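You operate a simulated robot arm through the tools that you are given. There is no shell and no other tool.

The job below is to be done with a simulated robot arm. You get a single attempt, and the scene is never put back.

## Task
Put things in order on the top of the white table. At the end: the red cap from the top of the white table stands on top of the brown box (marked "SEAL KIT"); the blue pad from the top of the white table is on the silver tin (marked "GREASE"); the yellow brush stands where the silver steel cartridge stood; the silver steel cartridge from the top of the white table stands where the blue pad stood; whatever was shut is shut again. Leave all else as you found it, and nothing knocked over.

The check looks at the end state, three seconds after you hand in, the way a careful person would. Anything else that was tipped, shoved, dropped, spilled or broken makes it a failure. Lids that push on must go on centred and level and be pressed home; caps that screw on are set level and turned clockwise until they are tight.

## Robot
A 6-joint arm with a two-finger parallel gripper, fixed in place. Base frame: the origin is at the foot of the arm, x ahead of it, y to its left, z up; the work surface is at about z = 0. Lengths are in mm, angles in rad, forces in N, time in s.
With the tool pointing down near the work surface it reaches from about 160 to 420 mm from the base axis. Its first joint turns from -1.152 to 1.152 rad. Payload 1.57 kg.
Tool frame: the origin (TCP) lies between the finger pads and is the grasp point; the fingertips stand 30 mm ahead of it; z points along the fingers, y is the line along which they close. Largest opening 80 mm; finger width 17, thickness 12; the body of the gripper, 40 by 82 mm, starts 80 mm behind the TCP.
Orientation is told as [roll, pitch, yaw] about the base's x, y, z axes, in that order, counted from this pose: with the fingers straight down and closing along the base's y, the tool's x points along the base's -x, its y along +y and its z along -z.

## Interface
- The arm moves only by the tool step_arm. Its argument "steps" is a list of rows, each a list of 2 entries, a list of its own where there are three numbers: the shift along the base's x, y, z in units of 500 mm (1.0 is 500 mm), then the turn, a rotation vector about the base's x, y, z in units of 45 degrees (1.0 is 45 degrees). In form: [[[dx, dy, dz], [rx, ry, rz]], ...]. A call has 1 to 20 rows; each row is the pose to reach, as a shift and turn from the pose commanded when the call began. "gripper" is the gripper command, from -1 (fully open) to 1 (shut), values between in proportion, set as the call begins (left out, the last holds). A call with a number of a shift or a turn outside -1 to 1 is refused whole. A row lasts 0.2 s, in which the tool goes at most 50 mm and 0.15 rad; a call with a longer step from one row to the next is refused whole, and so is a gripper value outside its range. A pose out of reach is approached as far as the arm can. The call stops where the force on the tool passes 40 N (or 10 N more than at its start, if that is more) or the arm is blocked; 0.2 s more then pass. Each finger travels about 153 mm/s and halts on what it meets, pressing with about 25 N; the grip force reading is that of the motor and also rises with nothing between the fingers. The clock runs only during rows and for 0.2 s after the last one: add rows that repeat a pose to give the fingers time. It gives the time, the measured TCP pose, the force on the tool (base axes), the opening and the grip force at its end, in the units of the frame above (readings bear some noise), with the torque about the TCP (base axes, N m) and any sound that the robot's microphone picked up.
- Cameras (640 x 400 px; columns grow to the right, rows downward): "scene" is fixed at [56.3, -338.9, 411.8]; the picture's right is [0.73, -0.68, 0.00], its down [-0.46, -0.49, -0.74] and it looks along [0.50, 0.54, -0.68] (base axes); focal length 295 px, centre (320, 200). "wrist" rides on the gripper at [72, -7, -122] in the tool frame; the picture's right is [0.09, 1.00, 0.00], its down [-0.84, 0.08, -0.54] and it looks along [-0.54, 0.05, 0.84] (tool axes); focal length 238 px, centre (320, 200). There is no depth. A picture from a camera that has moved, and an enlarged one, comes with that camera's place and axes in the base frame and with its lens.
- get_image(camera): a new picture of that camera. The clock stands still meanwhile.
- enlarge(camera, box): a new picture of the part [left, top, right, bottom] of that camera's present view, enlarged. The clock stands still meanwhile.
- close_job(): hands the job in; it is judged then, once.

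Places have to be worked out from the pictures, the camera data and where the tool is seen. Open the gripper and draw the arm clear of the work before you hand the job in, unless the task says otherwise.

The tools are called after "Request:" by a JSON object that holds its "name" and its "arguments". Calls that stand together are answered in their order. step_arm: Moves the arm, as the interface text tells. Its arguments: {"type":"object","properties":{"steps":{"type":"array","items":{"type":"array"}},"gripper":{"type":"number"}},"required":["steps"]} The other tools are called the same way: get_image (camera) takes a picture; enlarge (camera, box) takes an enlarged picture of a part of a camera's view; close_job () hands the job in.

At the start:

```text
clock: 0.0
tool_pos: [252.4, -80.0, 218.7]
tool_rot: [-0.001, 0.001, -0.001]
wrist_force: [-0.9, 0.0, 0.0]
wrist_torque: [-0.03, -0.02, 0.02]
grip_width: 80.1
grasp_force: 0.1
```

scene: 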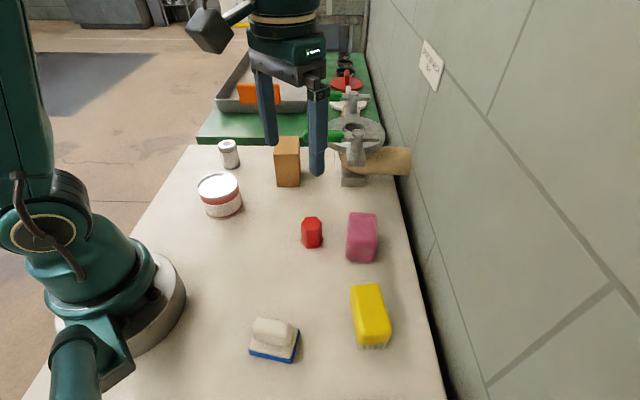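
wrist: 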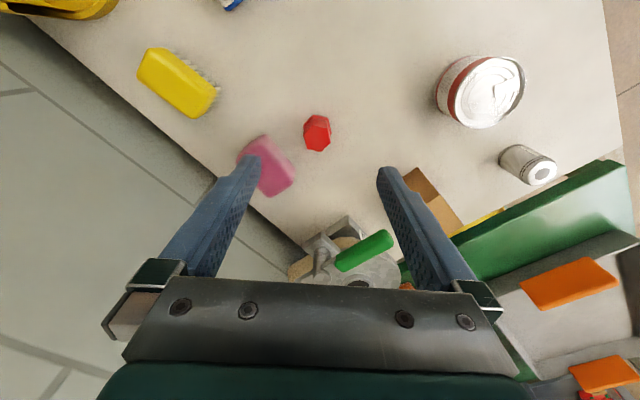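

I'll begin by looking closely at the objects on the table in both camera views before moving anything.

Request:
{"name": "enlarge", "arguments": {"camera": "scene", "box": [180, 110, 420, 260]}}

Request:
{"name": "enlarge", "arguments": {"camera": "scene", "box": [220, 250, 440, 388]}}

Request:
{"name": "enlarge", "arguments": {"camera": "wrist", "box": [400, 20, 640, 170]}}

Request:
{"name": "enlarge", "arguments": {"camera": "wrist", "box": [120, 20, 360, 210]}}

```text
2.67 times, centred on (300, 185) of scene
camera zoom: at [56.3, -338.9, 411.8], right [0.73, -0.68, 0.0], down [-0.46, -0.49, -0.74], along [0.5, 0.54, -0.68], focal length 787 px, centre (373, 240)
```

zoom: 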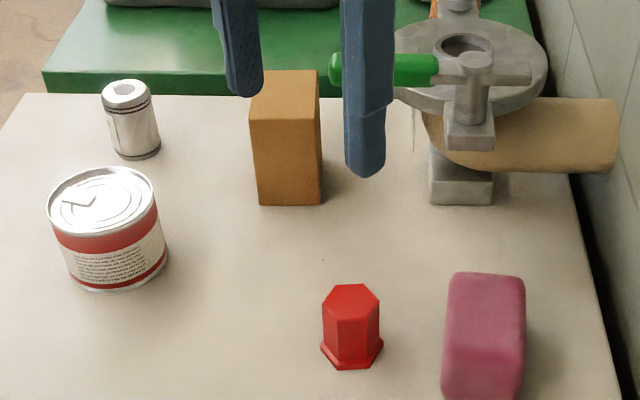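

```text
2.90 times, centred on (330, 319) of scene
camera zoom: at [56.3, -338.9, 411.8], right [0.73, -0.68, 0.0], down [-0.46, -0.49, -0.74], along [0.5, 0.54, -0.68], focal length 855 px, centre (291, -145)
```

zoom: 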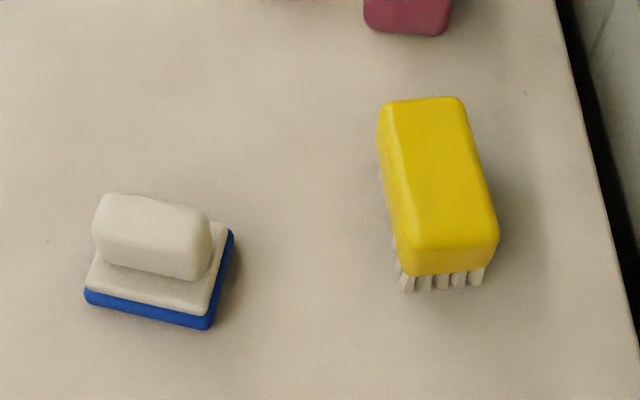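

```text
2.67 times, centred on (520, 95) of wrist
camera zoom: at [181.4, -86.3, 340.5], right [-0.09, 1.0, 0.0], down [0.84, 0.08, 0.54], along [0.54, 0.05, -0.84], focal length 636 px, centre (-213, 480)
```

zoom: 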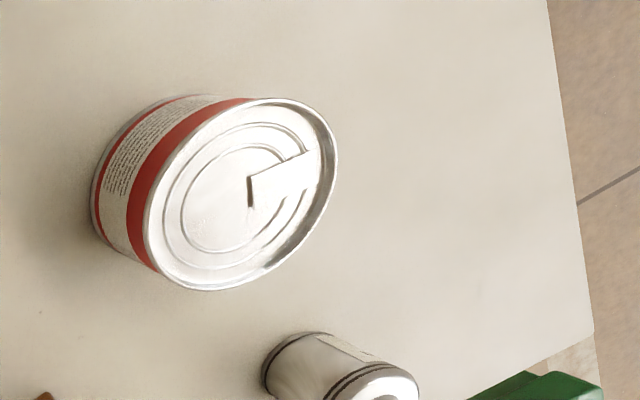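

```text
2.11 times, centred on (240, 115) of wrist
camera zoom: at [181.4, -86.3, 340.5], right [-0.09, 1.0, 0.0], down [0.84, 0.08, 0.54], along [0.54, 0.05, -0.84], focal length 502 px, centre (488, 379)
```

zoom: 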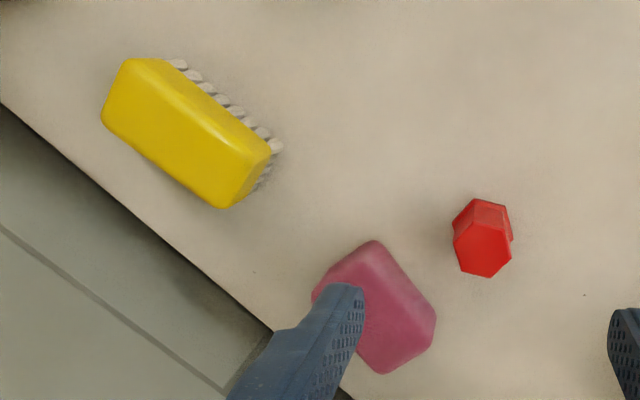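

The layout is clear: a red hex cap, blue/cream pad, yellow brush, pink sponge, red-labelled tin, steel cartridge and brown box. I'll enlarge the cap, box and cartridge in the wrist view to get their orientation and labels.

Request:
{"name": "enlarge", "arguments": {"camera": "wrist", "box": [280, 100, 360, 160]}}

Request:
{"name": "enlarge", "arguments": {"camera": "wrist", "box": [380, 120, 580, 250]}}

Request:
{"name": "enlarge", "arguments": {"camera": "scene", "box": [180, 120, 320, 220]}}

Request:
{"name": "enlarge", "arguments": {"camera": "scene", "box": [200, 20, 420, 150]}}

```text
6.67 times, centred on (320, 130) of wrist
camera zoom: at [181.4, -86.3, 340.5], right [-0.09, 1.0, 0.0], down [0.84, 0.08, 0.54], along [0.54, 0.05, -0.84], focal length 1589 px, centre (320, 667)
```

zoom: 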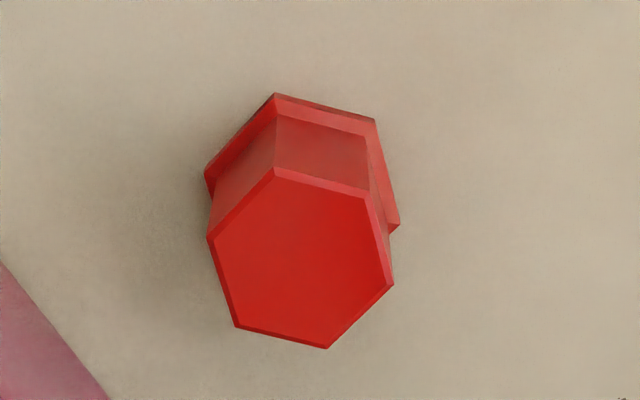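

```text
3.08 times, centred on (480, 185) of wrist
camera zoom: at [181.4, -86.3, 340.5], right [-0.09, 1.0, 0.0], down [0.84, 0.08, 0.54], along [0.54, 0.05, -0.84], focal length 733 px, centre (-172, 246)
```

zoom: 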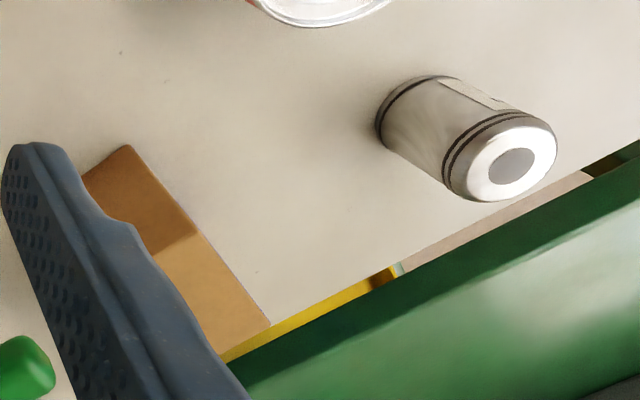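

```text
4.00 times, centred on (250, 170) of scene
camera zoom: at [56.3, -338.9, 411.8], right [0.73, -0.68, 0.0], down [-0.46, -0.49, -0.74], along [0.5, 0.54, -0.68], focal length 1180 px, centre (600, 320)
```

zoom: 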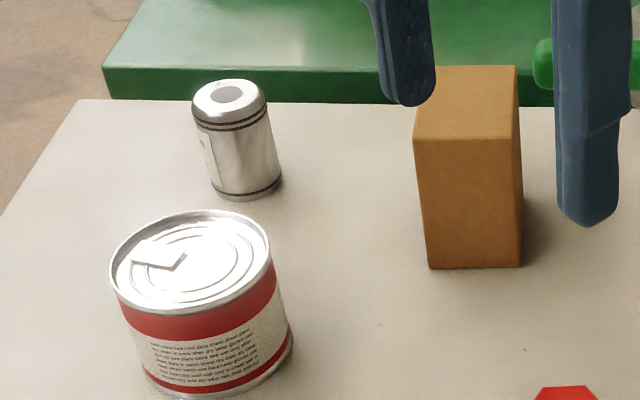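

```text
2.91 times, centred on (310, 85) of scene
camera zoom: at [56.3, -338.9, 411.8], right [0.73, -0.68, 0.0], down [-0.46, -0.49, -0.74], along [0.5, 0.54, -0.68], focal length 858 px, centre (349, 534)
```

zoom: 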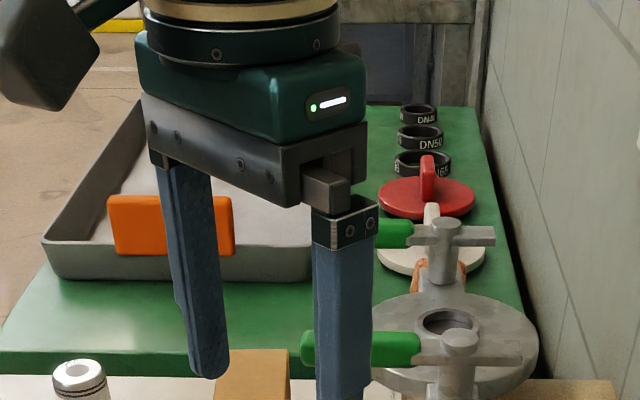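

The cartridge carries a small label on its far-left side and the tin's name isn't visible yet. I'll swing the arm high over to the table's left side to read the labels there.

Request:
{"name": "step_arm", "arguments": {"steps": [[[-0.02, 0.084, 0], [0, 0, 0]], [[-0.04, 0.168, 0], [0, 0, 0]], [[-0.06, 0.252, 0], [0, 0, 0]], [[-0.08, 0.336, 0], [0, 0, 0]], [[-0.1, 0.42, 0], [0, 0, 0]], [[-0.12, 0.504, 0], [0, 0, 0]], [[-0.14, 0.588, 0], [0, 0, 0]], [[-0.16, 0.672, 0], [0, 0, 0]], [[-0.16, 0.672, -0.06], [0, 0, 0]], [[-0.16, 0.672, -0.12], [0, 0, 0]], [[-0.16, 0.672, -0.12], [0, 0, 0]]], "gripper": -1}}

```text
clock: 2.4
tool_pos: [172.3, 256.7, 159.7]
tool_rot: [0.0, 0.003, 0.001]
wrist_force: [0.4, 0.1, -0.1]
wrist_torque: [-0.02, -0.01, -0.01]
grip_width: 80.1
grasp_force: 0.1
```

The arm is now at (172, 257, 160) and clear. I'll take pictures from both cameras.

Request:
{"name": "get_image", "arguments": {"camera": "wrist"}}

Request:
{"name": "get_image", "arguments": {"camera": "scene"}}

```text
taken
camera wrist: at [101.4, 250.5, 282.1], right [-0.09, 1.0, 0.0], down [0.84, 0.08, 0.54], along [0.54, 0.05, -0.84], focal length 238 px, centre (320, 200)
```

wrist: 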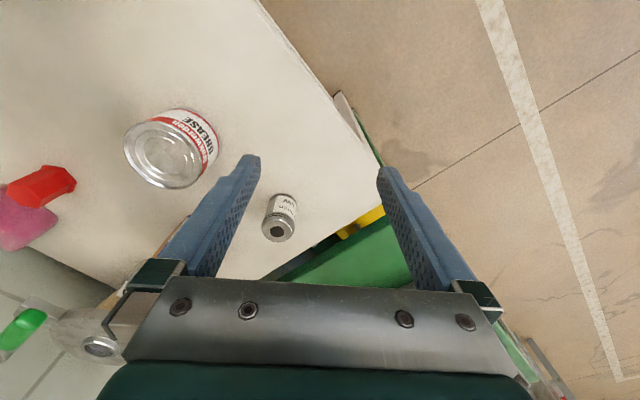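

```text
taken
```

scene: 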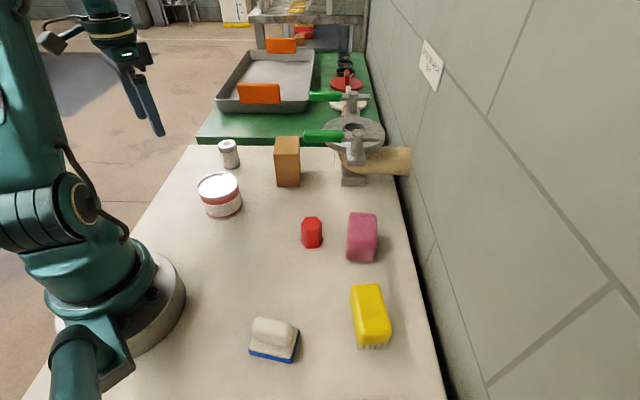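

The tin reads "GREASE" from this side, so it's confirmed as the target for the pad. I'll enlarge to measure the cartridge, tin and box precisely.

Request:
{"name": "enlarge", "arguments": {"camera": "wrist", "box": [240, 180, 320, 250]}}

Request:
{"name": "enlarge", "arguments": {"camera": "wrist", "box": [110, 95, 230, 195]}}

Request:
{"name": "enlarge", "arguments": {"camera": "scene", "box": [260, 120, 340, 260]}}

Request:
{"name": "enlarge", "arguments": {"camera": "scene", "box": [290, 80, 430, 200]}}

```text
5.71 times, centred on (280, 215) of wrist
camera zoom: at [101.4, 250.5, 282.1], right [-0.09, 1.0, 0.0], down [0.84, 0.08, 0.54], along [0.54, 0.05, -0.84], focal length 1362 px, centre (549, 114)
```

zoom: 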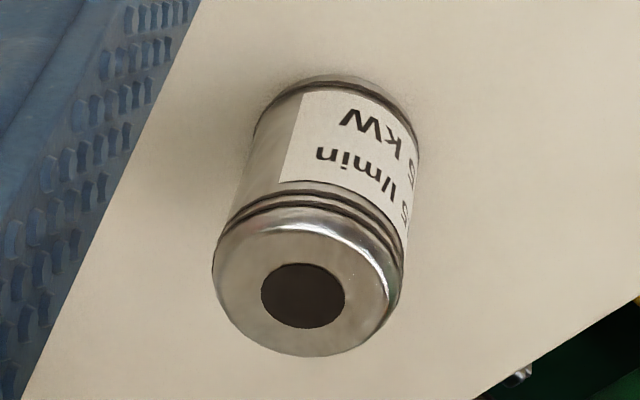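

```text
4.00 times, centred on (170, 145) of wrist
camera zoom: at [101.4, 250.5, 282.1], right [-0.09, 1.0, 0.0], down [0.84, 0.08, 0.54], along [0.54, 0.05, -0.84], focal length 953 px, centre (920, 420)
```

zoom: 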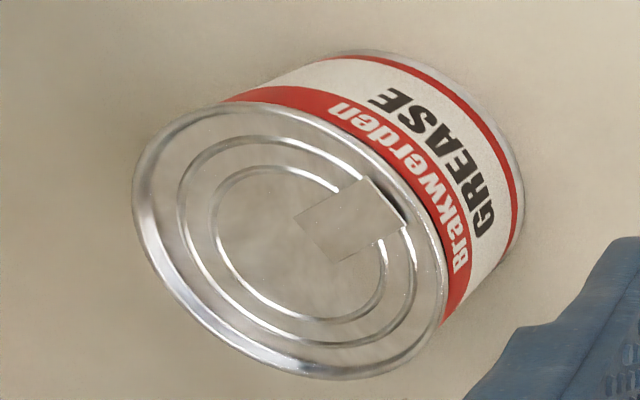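

```text
2.86 times, centred on (300, 190) of scene
camera zoom: at [56.3, -338.9, 411.8], right [0.73, -0.68, 0.0], down [-0.46, -0.49, -0.74], along [0.5, 0.54, -0.68], focal length 843 px, centre (377, 229)
```

zoom: 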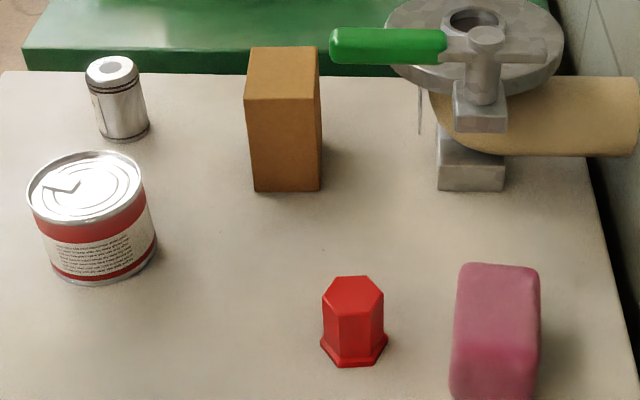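

```text
3.33 times, centred on (360, 140) of scene
camera zoom: at [56.3, -338.9, 411.8], right [0.73, -0.68, 0.0], down [-0.46, -0.49, -0.74], along [0.5, 0.54, -0.68], focal length 984 px, centre (187, 400)
```

zoom: 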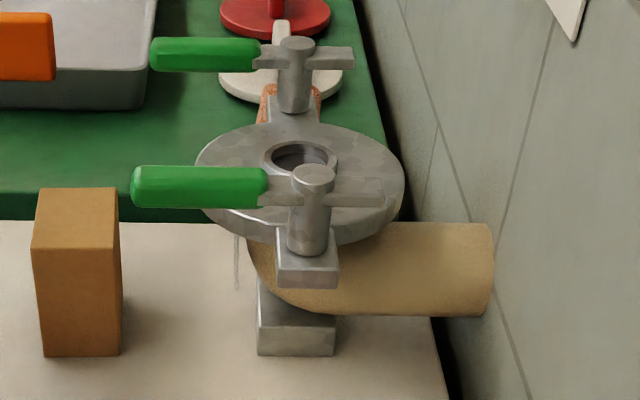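

The tin is the marked one and the cartridge is the small steel cylinder near (294, 216). The vise's green handle points close to the brown box, so I'll rise and look at that area from above before bringing anything there.

Request:
{"name": "step_arm", "arguments": {"steps": [[[0, 0, 0.08], [0, 0, 0]], [[0, 0, 0.15], [0, 0, 0]], [[0.05, -0.06, 0.15], [0, 0, 0]], [[0.1, -0.12, 0.15], [0, 0, 0]], [[0.15, -0.18, 0.15], [0, 0, 0]], [[0.2, -0.24, 0.15], [0, 0, 0]], [[0.25, -0.3, 0.15], [0, 0, 0]], [[0.3, -0.36, 0.15], [0, 0, 0]], [[0.3, -0.4, 0.15], [0, 0, 0]], [[0.3, -0.4, 0.15], [0, 0, 0]]]}}

Request:
{"name": "get_image", "arguments": {"camera": "wrist"}}

```text
clock: 4.6
tool_pos: [322.6, 53.8, 234.4]
tool_rot: [-0.001, -0.001, -0.002]
wrist_force: [0.5, 0.7, 0.7]
wrist_torque: [0.01, -0.02, -0.01]
grip_width: 79.9
grasp_force: 0.1
```

```text
taken
camera wrist: at [250.4, 47.6, 355.5], right [-0.09, 1.0, 0.0], down [0.84, 0.08, 0.54], along [0.54, 0.05, -0.84], focal length 238 px, centre (320, 200)
```

wrist: 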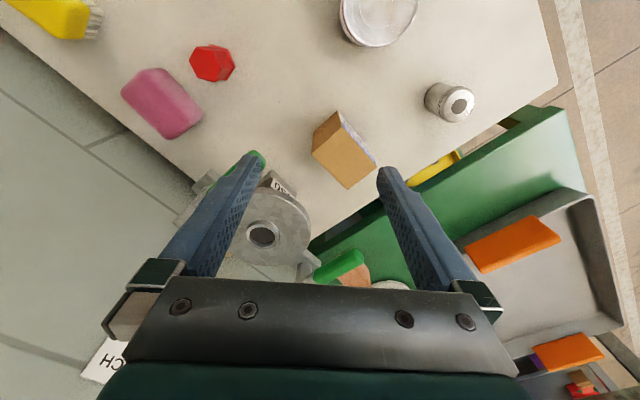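

The brown box and the vise handle (partly behind the left finger) are now in view from above. I'll enlarge that part.

Request:
{"name": "enlarge", "arguments": {"camera": "wrist", "box": [190, 100, 390, 225]}}

Request:
{"name": "enlarge", "arguments": {"camera": "wrist", "box": [170, 30, 270, 90]}}

Request:
{"name": "enlarge", "arguments": {"camera": "scene", "box": [250, 110, 410, 210]}}

```text
3.20 times, centred on (290, 162) of wrist
camera zoom: at [250.4, 47.6, 355.5], right [-0.09, 1.0, 0.0], down [0.84, 0.08, 0.54], along [0.54, 0.05, -0.84], focal length 763 px, centre (416, 320)
```

zoom: 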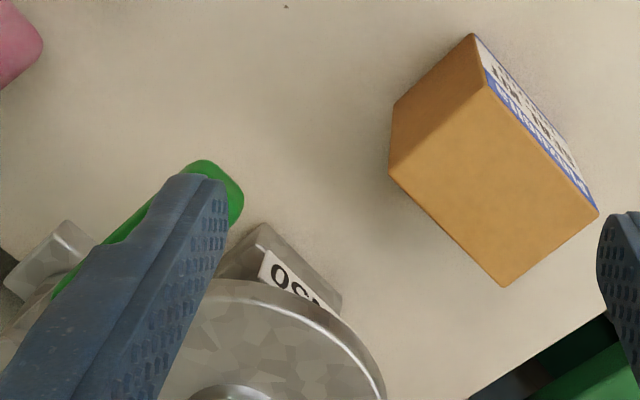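

```text
6.40 times, centred on (220, 60) of wrist
camera zoom: at [250.4, 47.6, 355.5], right [-0.09, 1.0, 0.0], down [0.84, 0.08, 0.54], along [0.54, 0.05, -0.84], focal length 1525 px, centre (960, 1096)
```

zoom: 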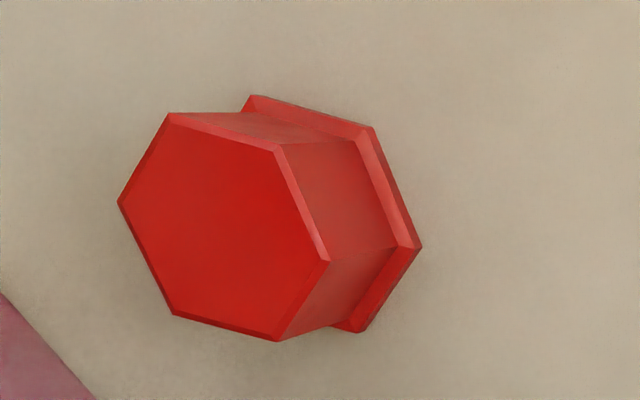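

```text
4.00 times, centred on (330, 160) of scene
camera zoom: at [56.3, -338.9, 411.8], right [0.73, -0.68, 0.0], down [-0.46, -0.49, -0.74], along [0.5, 0.54, -0.68], focal length 1180 px, centre (280, 360)
```

zoom: 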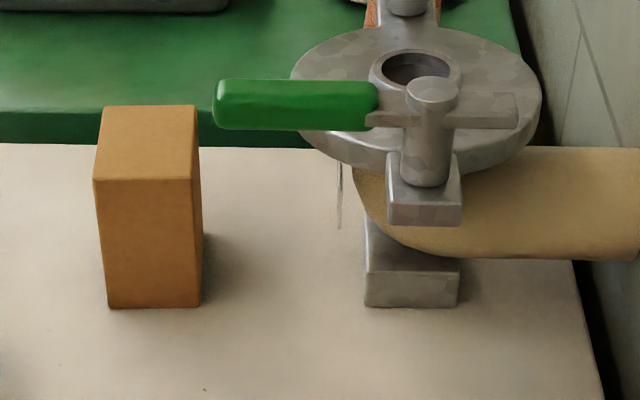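

The box top centres near (363, 88) at a height of about 84 mm with its label on the far side, and the vise handle tip is near (335, -1, 155). The red cap is near (280, -81), so I'll move over it with the fingers turned to match its hex flats (yaw about -39°).

Request:
{"name": "step_arm", "arguments": {"steps": [[[-0.028, -0.07, 0], [0, 0, -0.1733]], [[-0.056, -0.14, 0], [0, 0, -0.3467]], [[-0.0842, -0.21, 0], [0, 0, -0.52]], [[-0.0842, -0.2706, 0], [0, 0, -0.6933]], [[-0.0842, -0.2706, -0.06], [0, 0, -0.8667]], [[-0.0842, -0.2706, -0.12], [0, 0, -0.8667]], [[-0.0842, -0.2706, -0.1688], [0, 0, -0.8667]], [[-0.0842, -0.2706, -0.1688], [0, 0, -0.8667]]], "gripper": -0.5}}

Request:
{"name": "get_image", "arguments": {"camera": "wrist"}}

```text
clock: 6.4
tool_pos: [280.8, -78.7, 149.1]
tool_rot: [0.0, 0.001, -0.682]
wrist_force: [0.3, 0.5, -0.2]
wrist_torque: [0.02, 0.0, -0.01]
grip_width: 59.9
grasp_force: 0.0
```

```text
taken
camera wrist: at [221.2, -37.8, 270.0], right [0.56, 0.83, 0.0], down [0.7, -0.47, 0.54], along [0.45, -0.3, -0.84], focal length 238 px, centre (320, 200)
```

wrist: 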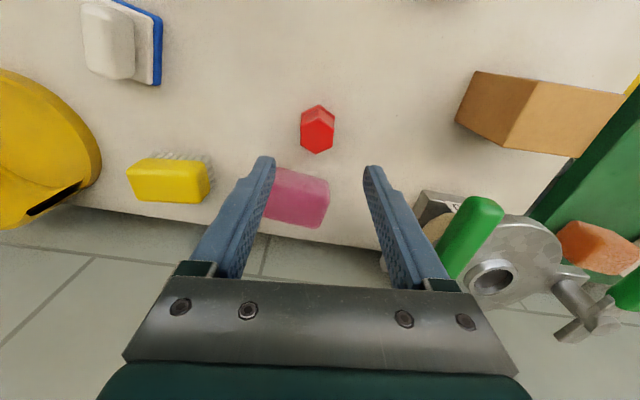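

The cap sits between the fingers in the picture, with flats facing left and right as planned. I'll enlarge it to check the offset and angle.

Request:
{"name": "enlarge", "arguments": {"camera": "wrist", "box": [280, 95, 360, 165]}}

Request:
{"name": "enlarge", "arguments": {"camera": "wrist", "box": [70, 0, 230, 220]}}

Request:
{"name": "enlarge", "arguments": {"camera": "scene", "box": [280, 190, 400, 270]}}

```text
5.71 times, centred on (320, 130) of wrist
camera zoom: at [221.2, -37.8, 270.0], right [0.56, 0.83, 0.0], down [0.7, -0.47, 0.54], along [0.45, -0.3, -0.84], focal length 1362 px, centre (320, 600)
```

zoom: 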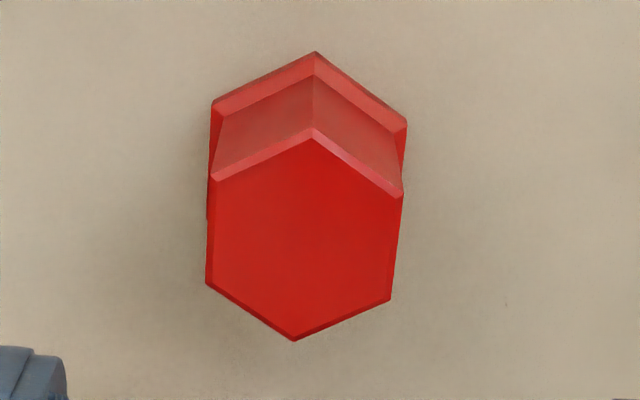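

```text
1.82 times, centred on (150, 110) of wrist
camera zoom: at [221.2, -37.8, 270.0], right [0.56, 0.83, 0.0], down [0.7, -0.47, 0.54], along [0.45, -0.3, -0.84], focal length 433 px, centre (629, 364)
```

zoom: 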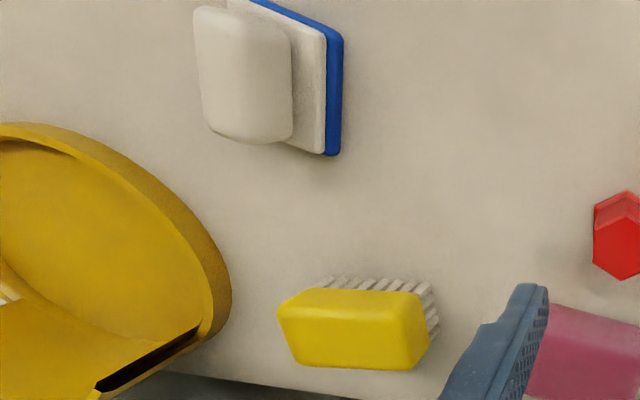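

```text
5.00 times, centred on (340, 230) of scene
camera zoom: at [56.3, -338.9, 411.8], right [0.73, -0.68, 0.0], down [-0.46, -0.49, -0.74], along [0.5, 0.54, -0.68], focal length 1476 px, centre (220, 50)
```

zoom: 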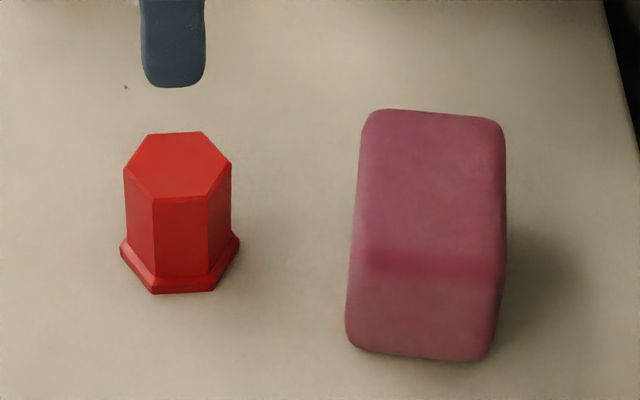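

The cap is nearly centred. A large yellow object also shows at the left of the wrist view, outside the scene frame, so I'll check where it is since I'll be working near the pad and brush later.

Request:
{"name": "enlarge", "arguments": {"camera": "scene", "box": [160, 380, 480, 400]}}

Request:
{"name": "enlarge", "arguments": {"camera": "wrist", "box": [0, 0, 20, 300]}}

```text
2.00 times, centred on (320, 390) of scene
camera zoom: at [56.3, -338.9, 411.8], right [0.73, -0.68, 0.0], down [-0.46, -0.49, -0.74], along [0.5, 0.54, -0.68], focal length 590 px, centre (320, -180)
```

zoom: 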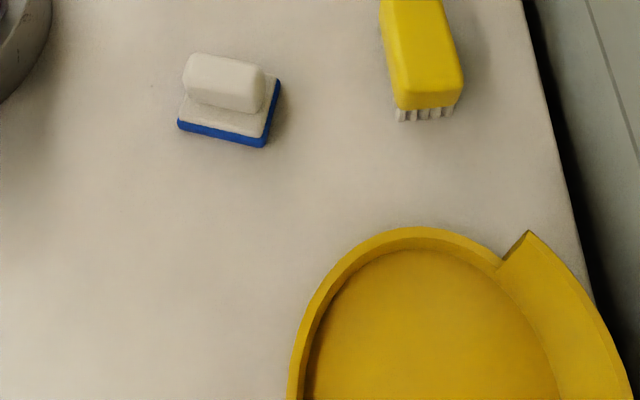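

```text
1.33 times, centred on (10, 150) of wrist
camera zoom: at [221.2, -37.8, 270.0], right [0.56, 0.83, 0.0], down [0.7, -0.47, 0.54], along [0.45, -0.3, -0.84], focal length 318 px, centre (733, 267)
```

zoom: 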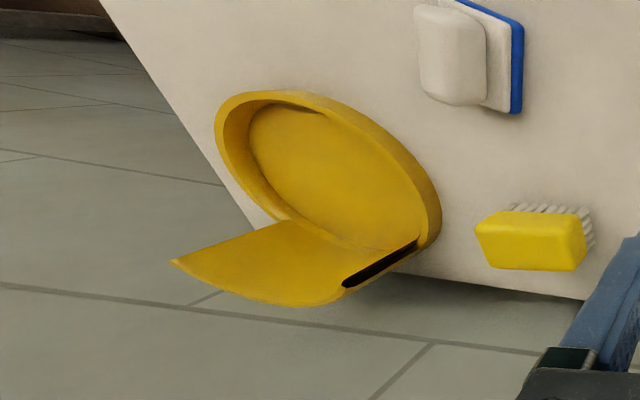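

The yellow object is a pan on the table near (110, -340), well away from the cap. The cap centre works out at about (279.6, -82.1), roughly 42 mm tall with an 8 mm flange and its flats lined up with the fingers, so I'll come down partway and check.

Request:
{"name": "step_arm", "arguments": {"steps": [[[-0.0024, -0.0068, -0.04], [0, 0, 0]], [[-0.0024, -0.0068, -0.08], [0, 0, 0]], [[-0.0024, -0.0068, -0.12], [0, 0, 0]], [[-0.0024, -0.0068, -0.14], [0, 0, 0]], [[-0.0024, -0.0068, -0.14], [0, 0, 0]], [[-0.0024, -0.0068, -0.14], [0, 0, 0]]]}}

Request:
{"name": "get_image", "arguments": {"camera": "wrist"}}

Request:
{"name": "enlarge", "arguments": {"camera": "scene", "box": [270, 170, 390, 270]}}

```text
clock: 7.8
tool_pos: [278.8, -83.9, 79.3]
tool_rot: [0.0, 0.002, -0.682]
wrist_force: [0.3, 0.6, 0.6]
wrist_torque: [-0.02, 0.01, 0.03]
grip_width: 60.1
grasp_force: 0.1
```

```text
taken
camera wrist: at [219.7, -42.4, 200.6], right [0.55, 0.83, 0.0], down [0.7, -0.47, 0.54], along [0.45, -0.3, -0.84], focal length 238 px, centre (320, 200)
```

wrist: 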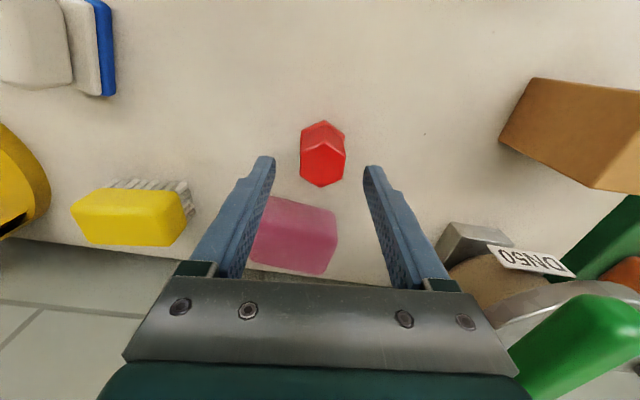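

```text
4.00 times, centred on (330, 220) of scene
camera zoom: at [56.3, -338.9, 411.8], right [0.73, -0.68, 0.0], down [-0.46, -0.49, -0.74], along [0.5, 0.54, -0.68], focal length 1180 px, centre (280, 120)
```

zoom: 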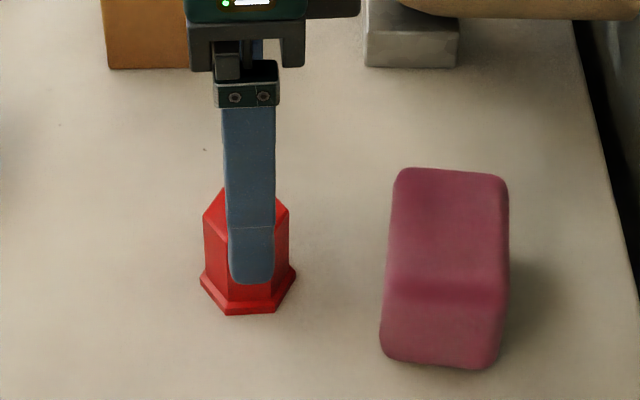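

The cap is centred between the fingers to within about 1–2 mm. I'll descend to a TCP height of about 41 (fingertips above the flange) and then check forces before closing.

Request:
{"name": "step_arm", "arguments": {"steps": [[[-0.0016, 0.0024, -0.03], [0, 0, 0]], [[-0.0016, 0.0024, -0.055], [0, 0, 0]], [[-0.0016, 0.0024, -0.076], [0, 0, 0]], [[-0.0016, 0.0024, -0.076], [0, 0, 0]]]}}

Request:
{"name": "get_image", "arguments": {"camera": "wrist"}}

Request:
{"name": "enlarge", "arguments": {"camera": "scene", "box": [270, 180, 390, 270]}}

```text
clock: 8.8
tool_pos: [278.1, -82.2, 40.1]
tool_rot: [0.0, 0.0, -0.68]
wrist_force: [-0.8, 0.0, 0.9]
wrist_torque: [0.0, 0.01, -0.03]
grip_width: 60.0
grasp_force: 0.0
```

```text
taken
camera wrist: at [218.5, -41.5, 161.7], right [0.55, 0.83, 0.0], down [0.7, -0.47, 0.54], along [0.45, -0.3, -0.84], focal length 238 px, centre (320, 200)
```

wrist: 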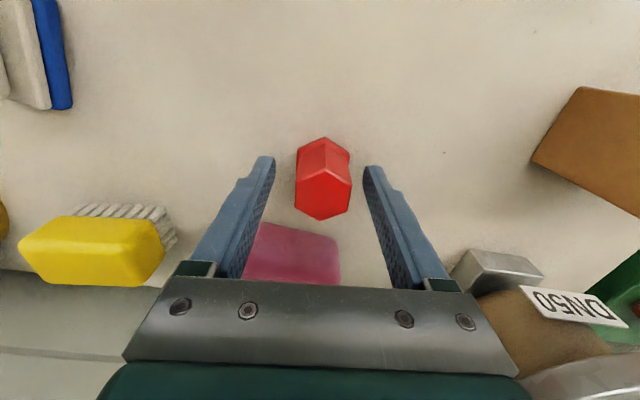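

```text
4.44 times, centred on (330, 225) of scene
camera zoom: at [56.3, -338.9, 411.8], right [0.73, -0.68, 0.0], down [-0.46, -0.49, -0.74], along [0.5, 0.54, -0.68], focal length 1312 px, centre (276, 89)
```

zoom: 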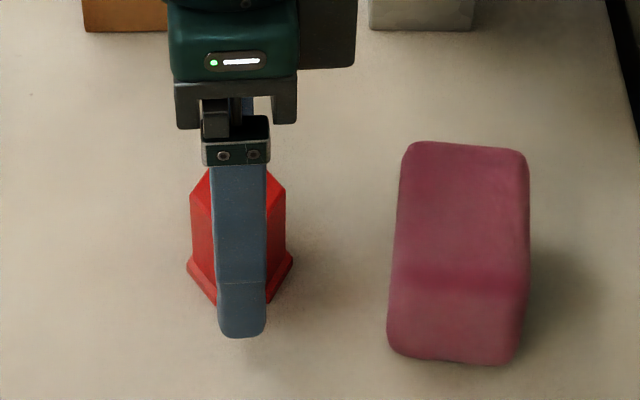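

The fingers straddle the cap evenly with no contact force. I'll close on it now.

Request:
{"name": "step_arm", "arguments": {"steps": [[[0, 0, 0], [0, 0, 0]], [[0, 0, 0], [0, 0, 0]], [[0, 0, 0], [0, 0, 0]], [[0, 0, 0], [0, 0, 0]]], "gripper": 1}}

Request:
{"name": "get_image", "arguments": {"camera": "wrist"}}

```text
clock: 9.8
tool_pos: [277.0, -83.1, 40.5]
tool_rot: [-0.001, 0.001, -0.68]
wrist_force: [-0.4, -0.6, 0.2]
wrist_torque: [0.03, 0.0, 0.03]
grip_width: 35.9
grasp_force: 25.1
```

```text
taken
camera wrist: at [218.5, -41.4, 161.9], right [0.55, 0.83, 0.0], down [0.7, -0.47, 0.54], along [0.45, -0.3, -0.84], focal length 238 px, centre (320, 200)
```

wrist: 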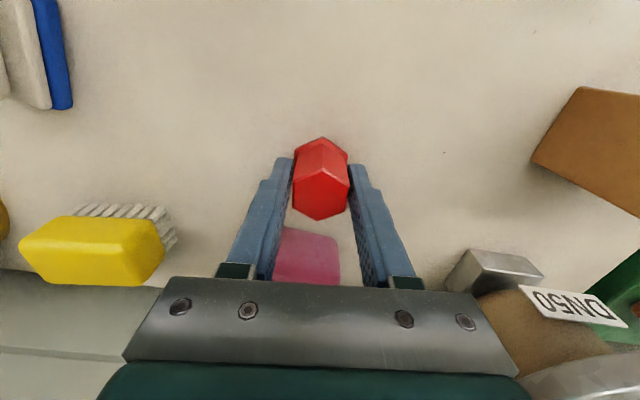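

The grip holds at 35.9 mm with 25 N. I'll lift straight up and check that the cap comes along level.

Request:
{"name": "step_arm", "arguments": {"steps": [[[0, 0, 0.02], [0, 0, 0]], [[0, 0, 0.06], [0, 0, 0]], [[0, 0, 0.14], [0, 0, 0]], [[0, 0, 0.22], [0, 0, 0]], [[0, 0, 0.3], [0, 0, 0]], [[0, 0, 0.38], [0, 0, 0]], [[0, 0, 0.38], [0, 0, 0]]]}}

Request:
{"name": "get_image", "arguments": {"camera": "wrist"}}

Request:
{"name": "get_image", "arguments": {"camera": "scene"}}

```text
clock: 11.4
tool_pos: [277.6, -83.3, 232.7]
tool_rot: [0.002, -0.001, -0.681]
wrist_force: [0.0, 0.4, -0.9]
wrist_torque: [0.02, 0.01, 0.0]
grip_width: 35.8
grasp_force: 25.2
```

```text
taken
camera wrist: at [217.9, -41.3, 354.5], right [0.55, 0.83, 0.0], down [0.7, -0.47, 0.54], along [0.45, -0.3, -0.84], focal length 238 px, centre (320, 200)
```

wrist: 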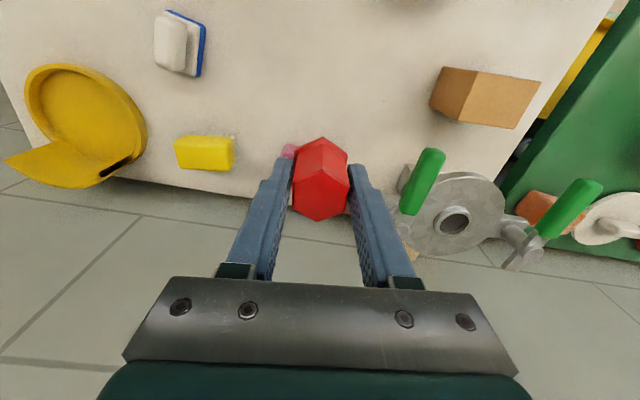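

```text
taken
```

scene: 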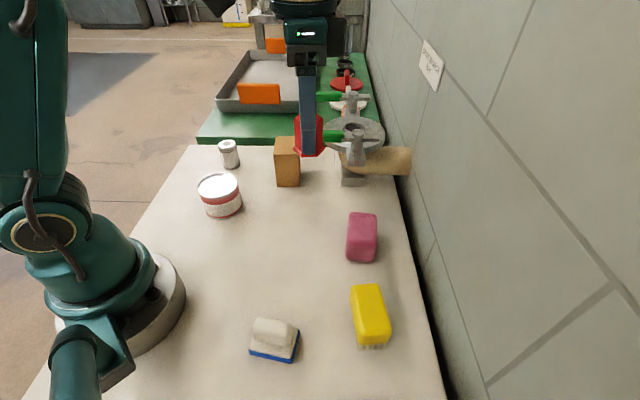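

The cap is held level. I'll enlarge the box from here to refine its top centre before moving over.

Request:
{"name": "enlarge", "arguments": {"camera": "wrist", "box": [400, 50, 560, 150]}}

Request:
{"name": "enlarge", "arguments": {"camera": "wrist", "box": [150, 0, 250, 180]}}

```text
4.00 times, centred on (480, 100) of wrist
camera zoom: at [217.9, -41.3, 354.5], right [0.55, 0.83, 0.0], down [0.7, -0.47, 0.54], along [0.45, -0.3, -0.84], focal length 953 px, centre (-320, 600)
```

zoom: 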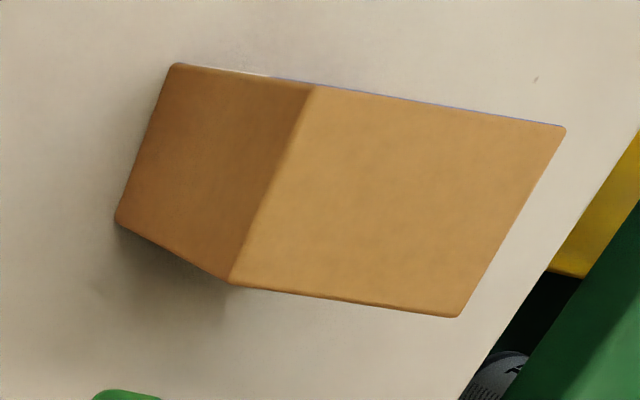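

```text
2.22 times, centred on (200, 90) of wrist
camera zoom: at [217.9, -41.3, 354.5], right [0.55, 0.83, 0.0], down [0.7, -0.47, 0.54], along [0.45, -0.3, -0.84], focal length 530 px, centre (587, 444)
```

zoom: 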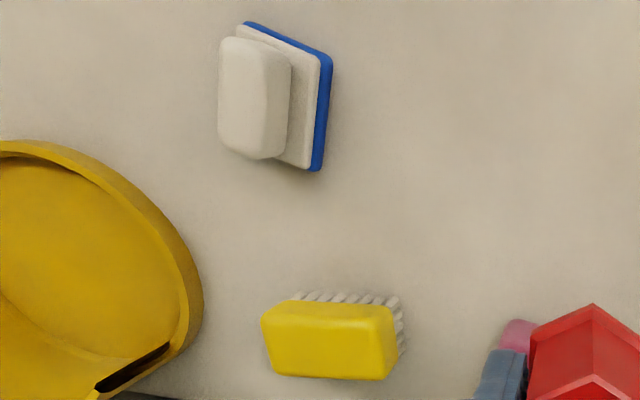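

The box top centre comes out at (364, 88.5), matching the earlier view. I'll carry the cap around behind the vise handle and stop about 45 mm above the box to check alignment.

Request:
{"name": "step_arm", "arguments": {"steps": [[[-0.01, 0.07, 0], [0, 0, 0]], [[-0.01, 0.15, 0], [0, 0, 0]], [[0.02, 0.23, 0], [0, 0, 0]], [[0.07, 0.3, 0], [0, 0, 0]], [[0.12, 0.335, 0], [0, 0, 0]], [[0.1714, 0.3392, -0.04], [0, 0, 0]], [[0.1714, 0.3392, -0.1], [0, 0, 0]], [[0.1714, 0.3392, -0.12], [0, 0, 0]], [[0.1714, 0.3392, -0.12], [0, 0, 0]]]}}

Request:
{"name": "get_image", "arguments": {"camera": "wrist"}}

Request:
{"name": "enlarge", "arguments": {"camera": "scene", "box": [230, 80, 410, 200]}}

```text
clock: 13.4
tool_pos: [363.7, 86.0, 171.0]
tool_rot: [0.001, -0.001, -0.681]
wrist_force: [1.2, -0.3, -0.9]
wrist_torque: [-0.01, -0.04, -0.01]
grip_width: 36.1
grasp_force: 25.0
out of reach, approached as far as the arm can: row 6
```

```text
taken
camera wrist: at [304.6, 127.5, 292.5], right [0.55, 0.83, 0.0], down [0.7, -0.47, 0.54], along [0.45, -0.3, -0.84], focal length 238 px, centre (320, 200)
```

wrist: 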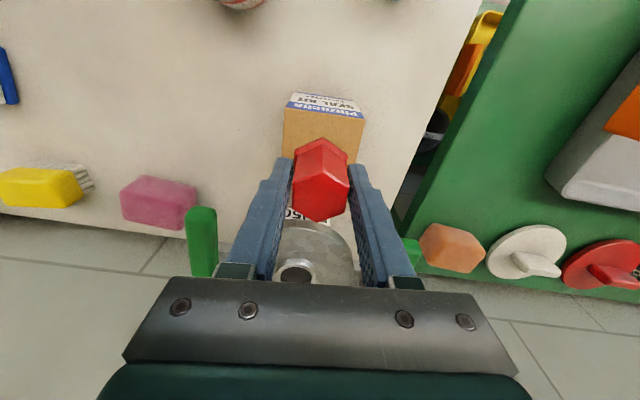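

```text
3.33 times, centred on (320, 140) of scene
camera zoom: at [56.3, -338.9, 411.8], right [0.73, -0.68, 0.0], down [-0.46, -0.49, -0.74], along [0.5, 0.54, -0.68], focal length 984 px, centre (320, 400)
```

zoom: 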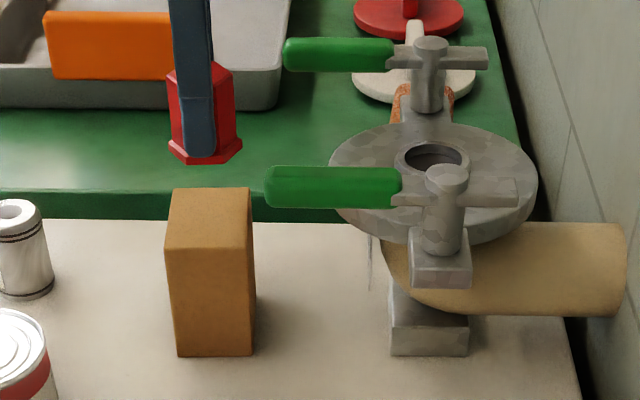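

The label "SEAL KIT" is now visible and the cap is centred over the box at TCP (365, 88, 170). I'll lower until it's just above the top, then go down in small steps.

Request:
{"name": "step_arm", "arguments": {"steps": [[[-0.001, 0.001, -0.03], [0, 0, 0]], [[-0.001, 0.001, -0.06], [0, 0, 0]], [[-0.001, 0.001, -0.082], [0, 0, 0]], [[-0.001, 0.001, -0.082], [0, 0, 0]]]}}

Request:
{"name": "get_image", "arguments": {"camera": "wrist"}}

Request:
{"name": "enlarge", "arguments": {"camera": "scene", "box": [250, 110, 350, 200]}}

```text
clock: 14.4
tool_pos: [363.3, 88.0, 130.4]
tool_rot: [0.0, 0.0, -0.68]
wrist_force: [-0.1, 0.5, -0.5]
wrist_torque: [0.02, -0.01, 0.0]
grip_width: 35.9
grasp_force: 25.2
```

```text
taken
camera wrist: at [304.4, 128.4, 251.6], right [0.55, 0.83, 0.0], down [0.7, -0.47, 0.54], along [0.45, -0.3, -0.84], focal length 238 px, centre (320, 200)
```

wrist: 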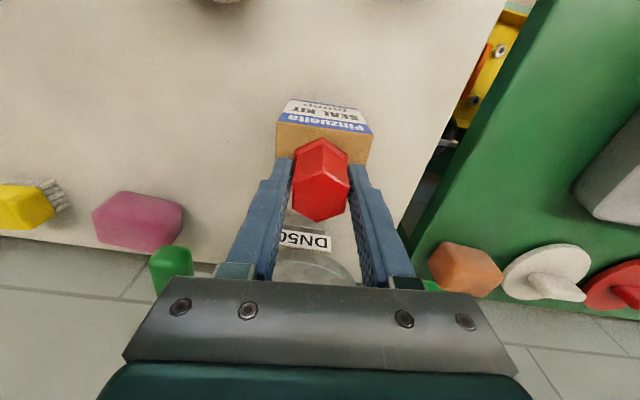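

```text
4.44 times, centred on (300, 155) of scene
camera zoom: at [56.3, -338.9, 411.8], right [0.73, -0.68, 0.0], down [-0.46, -0.49, -0.74], along [0.5, 0.54, -0.68], focal length 1312 px, centre (409, 400)
```

zoom: 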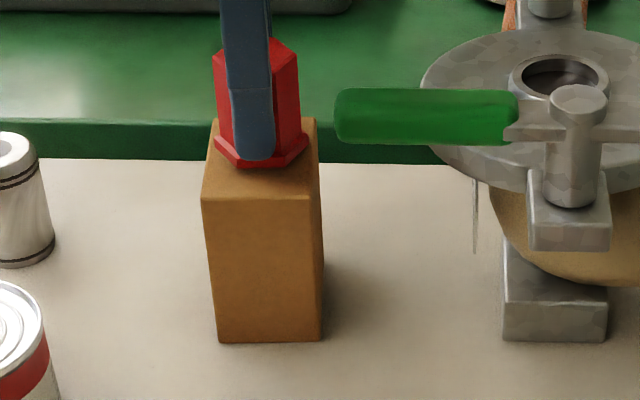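

The cap is a few mm above the box top and centred. I'll lower 4 mm and read the force.

Request:
{"name": "step_arm", "arguments": {"steps": [[[0, 0, -0.004], [0, 0, 0]], [[0, 0, -0.008], [0, 0, 0]], [[0, 0, -0.008], [0, 0, 0]]]}}

Request:
{"name": "enlarge", "arguments": {"camera": "scene", "box": [260, 120, 320, 170]}}

```text
clock: 15.2
tool_pos: [363.1, 89.1, 126.5]
tool_rot: [-0.001, 0.001, -0.681]
wrist_force: [0.5, 0.1, 0.0]
wrist_torque: [-0.03, -0.02, 0.0]
grip_width: 35.7
grasp_force: 25.0
```

```text
8.00 times, centred on (290, 145) of scene
camera zoom: at [56.3, -338.9, 411.8], right [0.73, -0.68, 0.0], down [-0.46, -0.49, -0.74], along [0.5, 0.54, -0.68], focal length 2361 px, centre (560, 640)
```

zoom: 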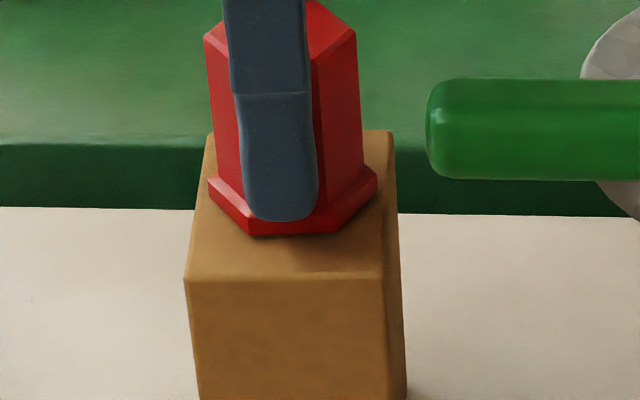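

Still no contact force; the cap appears only a millimetre or so above the box. I'll lower in 1 mm steps.

Request:
{"name": "step_arm", "arguments": {"steps": [[[0, 0, -0.002], [0, 0, 0]], [[0, 0, -0.002], [0, 0, 0]]]}}

Request:
{"name": "step_arm", "arguments": {"steps": [[[0, 0, -0.002], [0, 0, 0]], [[0, 0, -0.002], [0, 0, 0]]]}}

```text
clock: 15.8
tool_pos: [363.6, 87.4, 125.2]
tool_rot: [0.0, 0.0, -0.682]
wrist_force: [-0.2, -0.1, -0.6]
wrist_torque: [0.04, 0.01, -0.02]
grip_width: 35.9
grasp_force: 25.3
```

```text
clock: 16.4
tool_pos: [364.0, 88.8, 124.3]
tool_rot: [-0.002, 0.0, -0.68]
wrist_force: [-1.4, -0.1, 2.5]
wrist_torque: [-0.01, 0.0, 0.02]
grip_width: 36.3
grasp_force: 25.0
```

An upward force of 2.5 N shows the cap is resting on the box. I'll open the fingers a little first.

Request:
{"name": "step_arm", "arguments": {"steps": [[[0, 0, 0], [0, 0, 0]], [[0, 0, 0], [0, 0, 0]], [[0, 0, 0], [0, 0, 0]]], "gripper": -0.4}}

Request:
{"name": "get_image", "arguments": {"camera": "wrist"}}

Request:
{"name": "enlarge", "arguments": {"camera": "scene", "box": [250, 110, 330, 170]}}

```text
clock: 17.2
tool_pos: [363.9, 89.1, 124.2]
tool_rot: [-0.001, 0.001, -0.682]
wrist_force: [0.1, 0.2, 0.3]
wrist_torque: [-0.01, 0.02, 0.0]
grip_width: 55.8
grasp_force: 0.0
```

```text
taken
camera wrist: at [304.4, 128.5, 246.1], right [0.55, 0.83, 0.0], down [0.7, -0.47, 0.54], along [0.45, -0.3, -0.84], focal length 238 px, centre (320, 200)
```

wrist: 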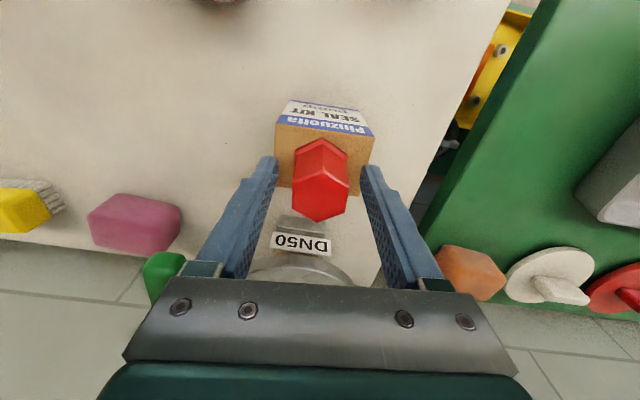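

```text
6.67 times, centred on (290, 140) of scene
camera zoom: at [56.3, -338.9, 411.8], right [0.73, -0.68, 0.0], down [-0.46, -0.49, -0.74], along [0.5, 0.54, -0.68], focal length 1967 px, centre (520, 600)
```

zoom: 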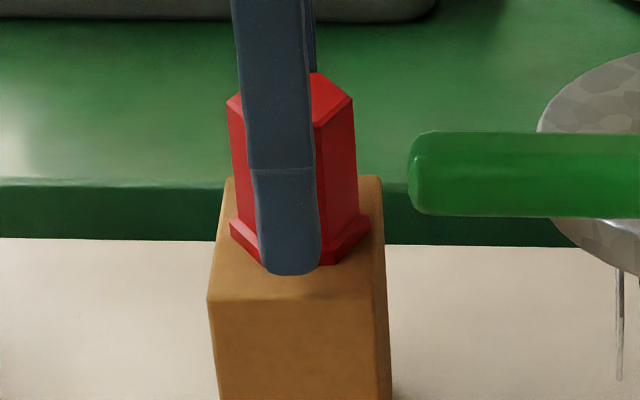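

The cap stands level and centred on the box, free of the fingers. I'll rise straight up, back away from the vise, and go to hover over the blue pad near (123, -178) with yaw about -55°.

Request:
{"name": "step_arm", "arguments": {"steps": [[[0, 0, 0.05], [0, 0, 0]], [[0, 0, 0.12], [0, 0, 0]], [[-0.06, -0.02, 0.17], [0, 0, 0]], [[-0.14, -0.04, 0.2], [0, 0, 0]], [[-0.2, -0.08, 0.2], [0, 0, 0]], [[-0.22, -0.17, 0.2], [0, 0, -0.1]], [[-0.24, -0.26, 0.2], [0, 0, -0.2]], [[-0.28, -0.34, 0.2], [0, 0, -0.3]], [[-0.34, -0.41, 0.2], [0, 0, -0.349]], [[-0.4, -0.47, 0.2], [0, 0, -0.349]], [[-0.46, -0.52, 0.16], [0, 0, -0.349]], [[-0.482, -0.534, 0.1], [0, 0, -0.349]], [[-0.482, -0.534, 0.05], [0, 0, -0.349]], [[-0.482, -0.534, 0.05], [0, 0, -0.349]]]}}

Request:
{"name": "get_image", "arguments": {"camera": "wrist"}}

Request:
{"name": "get_image", "arguments": {"camera": "scene"}}

```text
clock: 20.2
tool_pos: [122.5, -179.0, 150.6]
tool_rot: [-0.001, 0.001, -0.954]
wrist_force: [1.0, 0.1, 0.1]
wrist_torque: [-0.01, -0.01, 0.02]
grip_width: 56.0
grasp_force: 0.1
```

```text
taken
camera wrist: at [76.5, -123.7, 271.7], right [0.76, 0.65, 0.0], down [0.55, -0.64, 0.54], along [0.35, -0.41, -0.84], focal length 238 px, centre (320, 200)
```

wrist: 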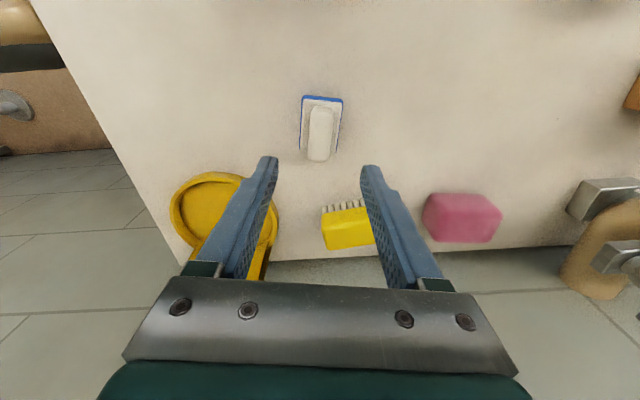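

```text
taken
```

scene: 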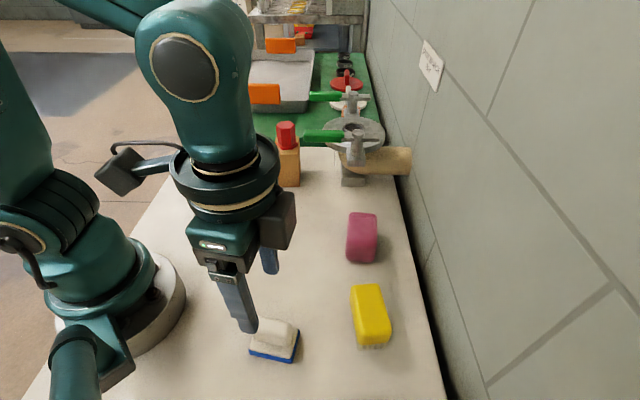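

The cap stands on the box and the pad is in view, well aligned with the fingers. I'll enlarge to measure the pad's handle.

Request:
{"name": "enlarge", "arguments": {"camera": "wrist", "box": [270, 85, 370, 170]}}

Request:
{"name": "enlarge", "arguments": {"camera": "scene", "box": [220, 290, 330, 375]}}

Request:
{"name": "enlarge", "arguments": {"camera": "scene", "box": [260, 100, 330, 200]}}

```text
4.71 times, centred on (320, 128) of wrist
camera zoom: at [76.5, -123.7, 271.7], right [0.76, 0.65, 0.0], down [0.55, -0.64, 0.54], along [0.35, -0.41, -0.84], focal length 1122 px, centre (320, 541)
```

zoom: 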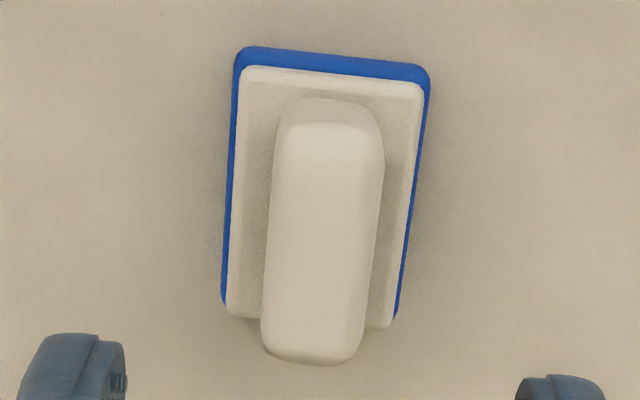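

```text
4.71 times, centred on (275, 332) of scene
camera zoom: at [56.3, -338.9, 411.8], right [0.73, -0.68, 0.0], down [-0.46, -0.49, -0.74], along [0.5, 0.54, -0.68], focal length 1389 px, centre (532, -424)
```

zoom: 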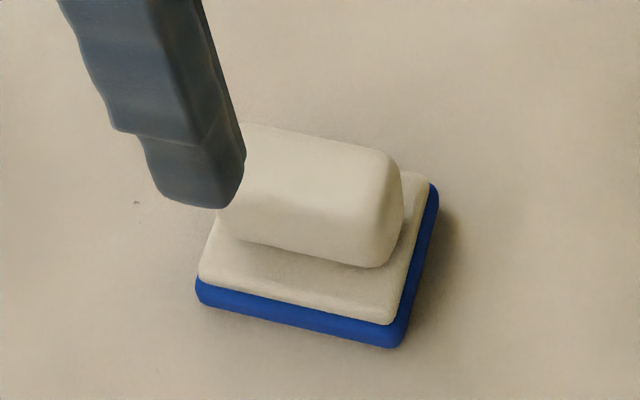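

```text
4.00 times, centred on (295, 150) of scene
camera zoom: at [56.3, -338.9, 411.8], right [0.73, -0.68, 0.0], down [-0.46, -0.49, -0.74], along [0.5, 0.54, -0.68], focal length 1180 px, centre (420, 400)
```

zoom: 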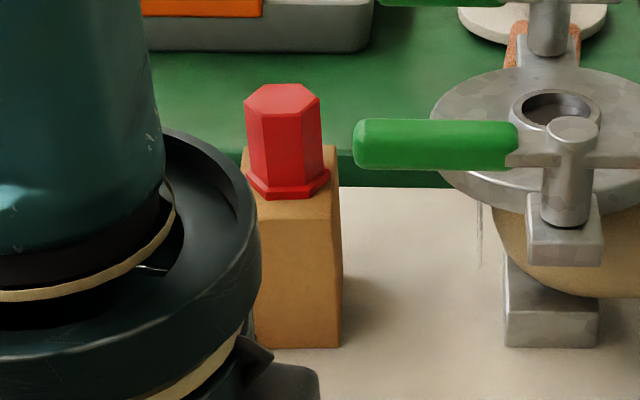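

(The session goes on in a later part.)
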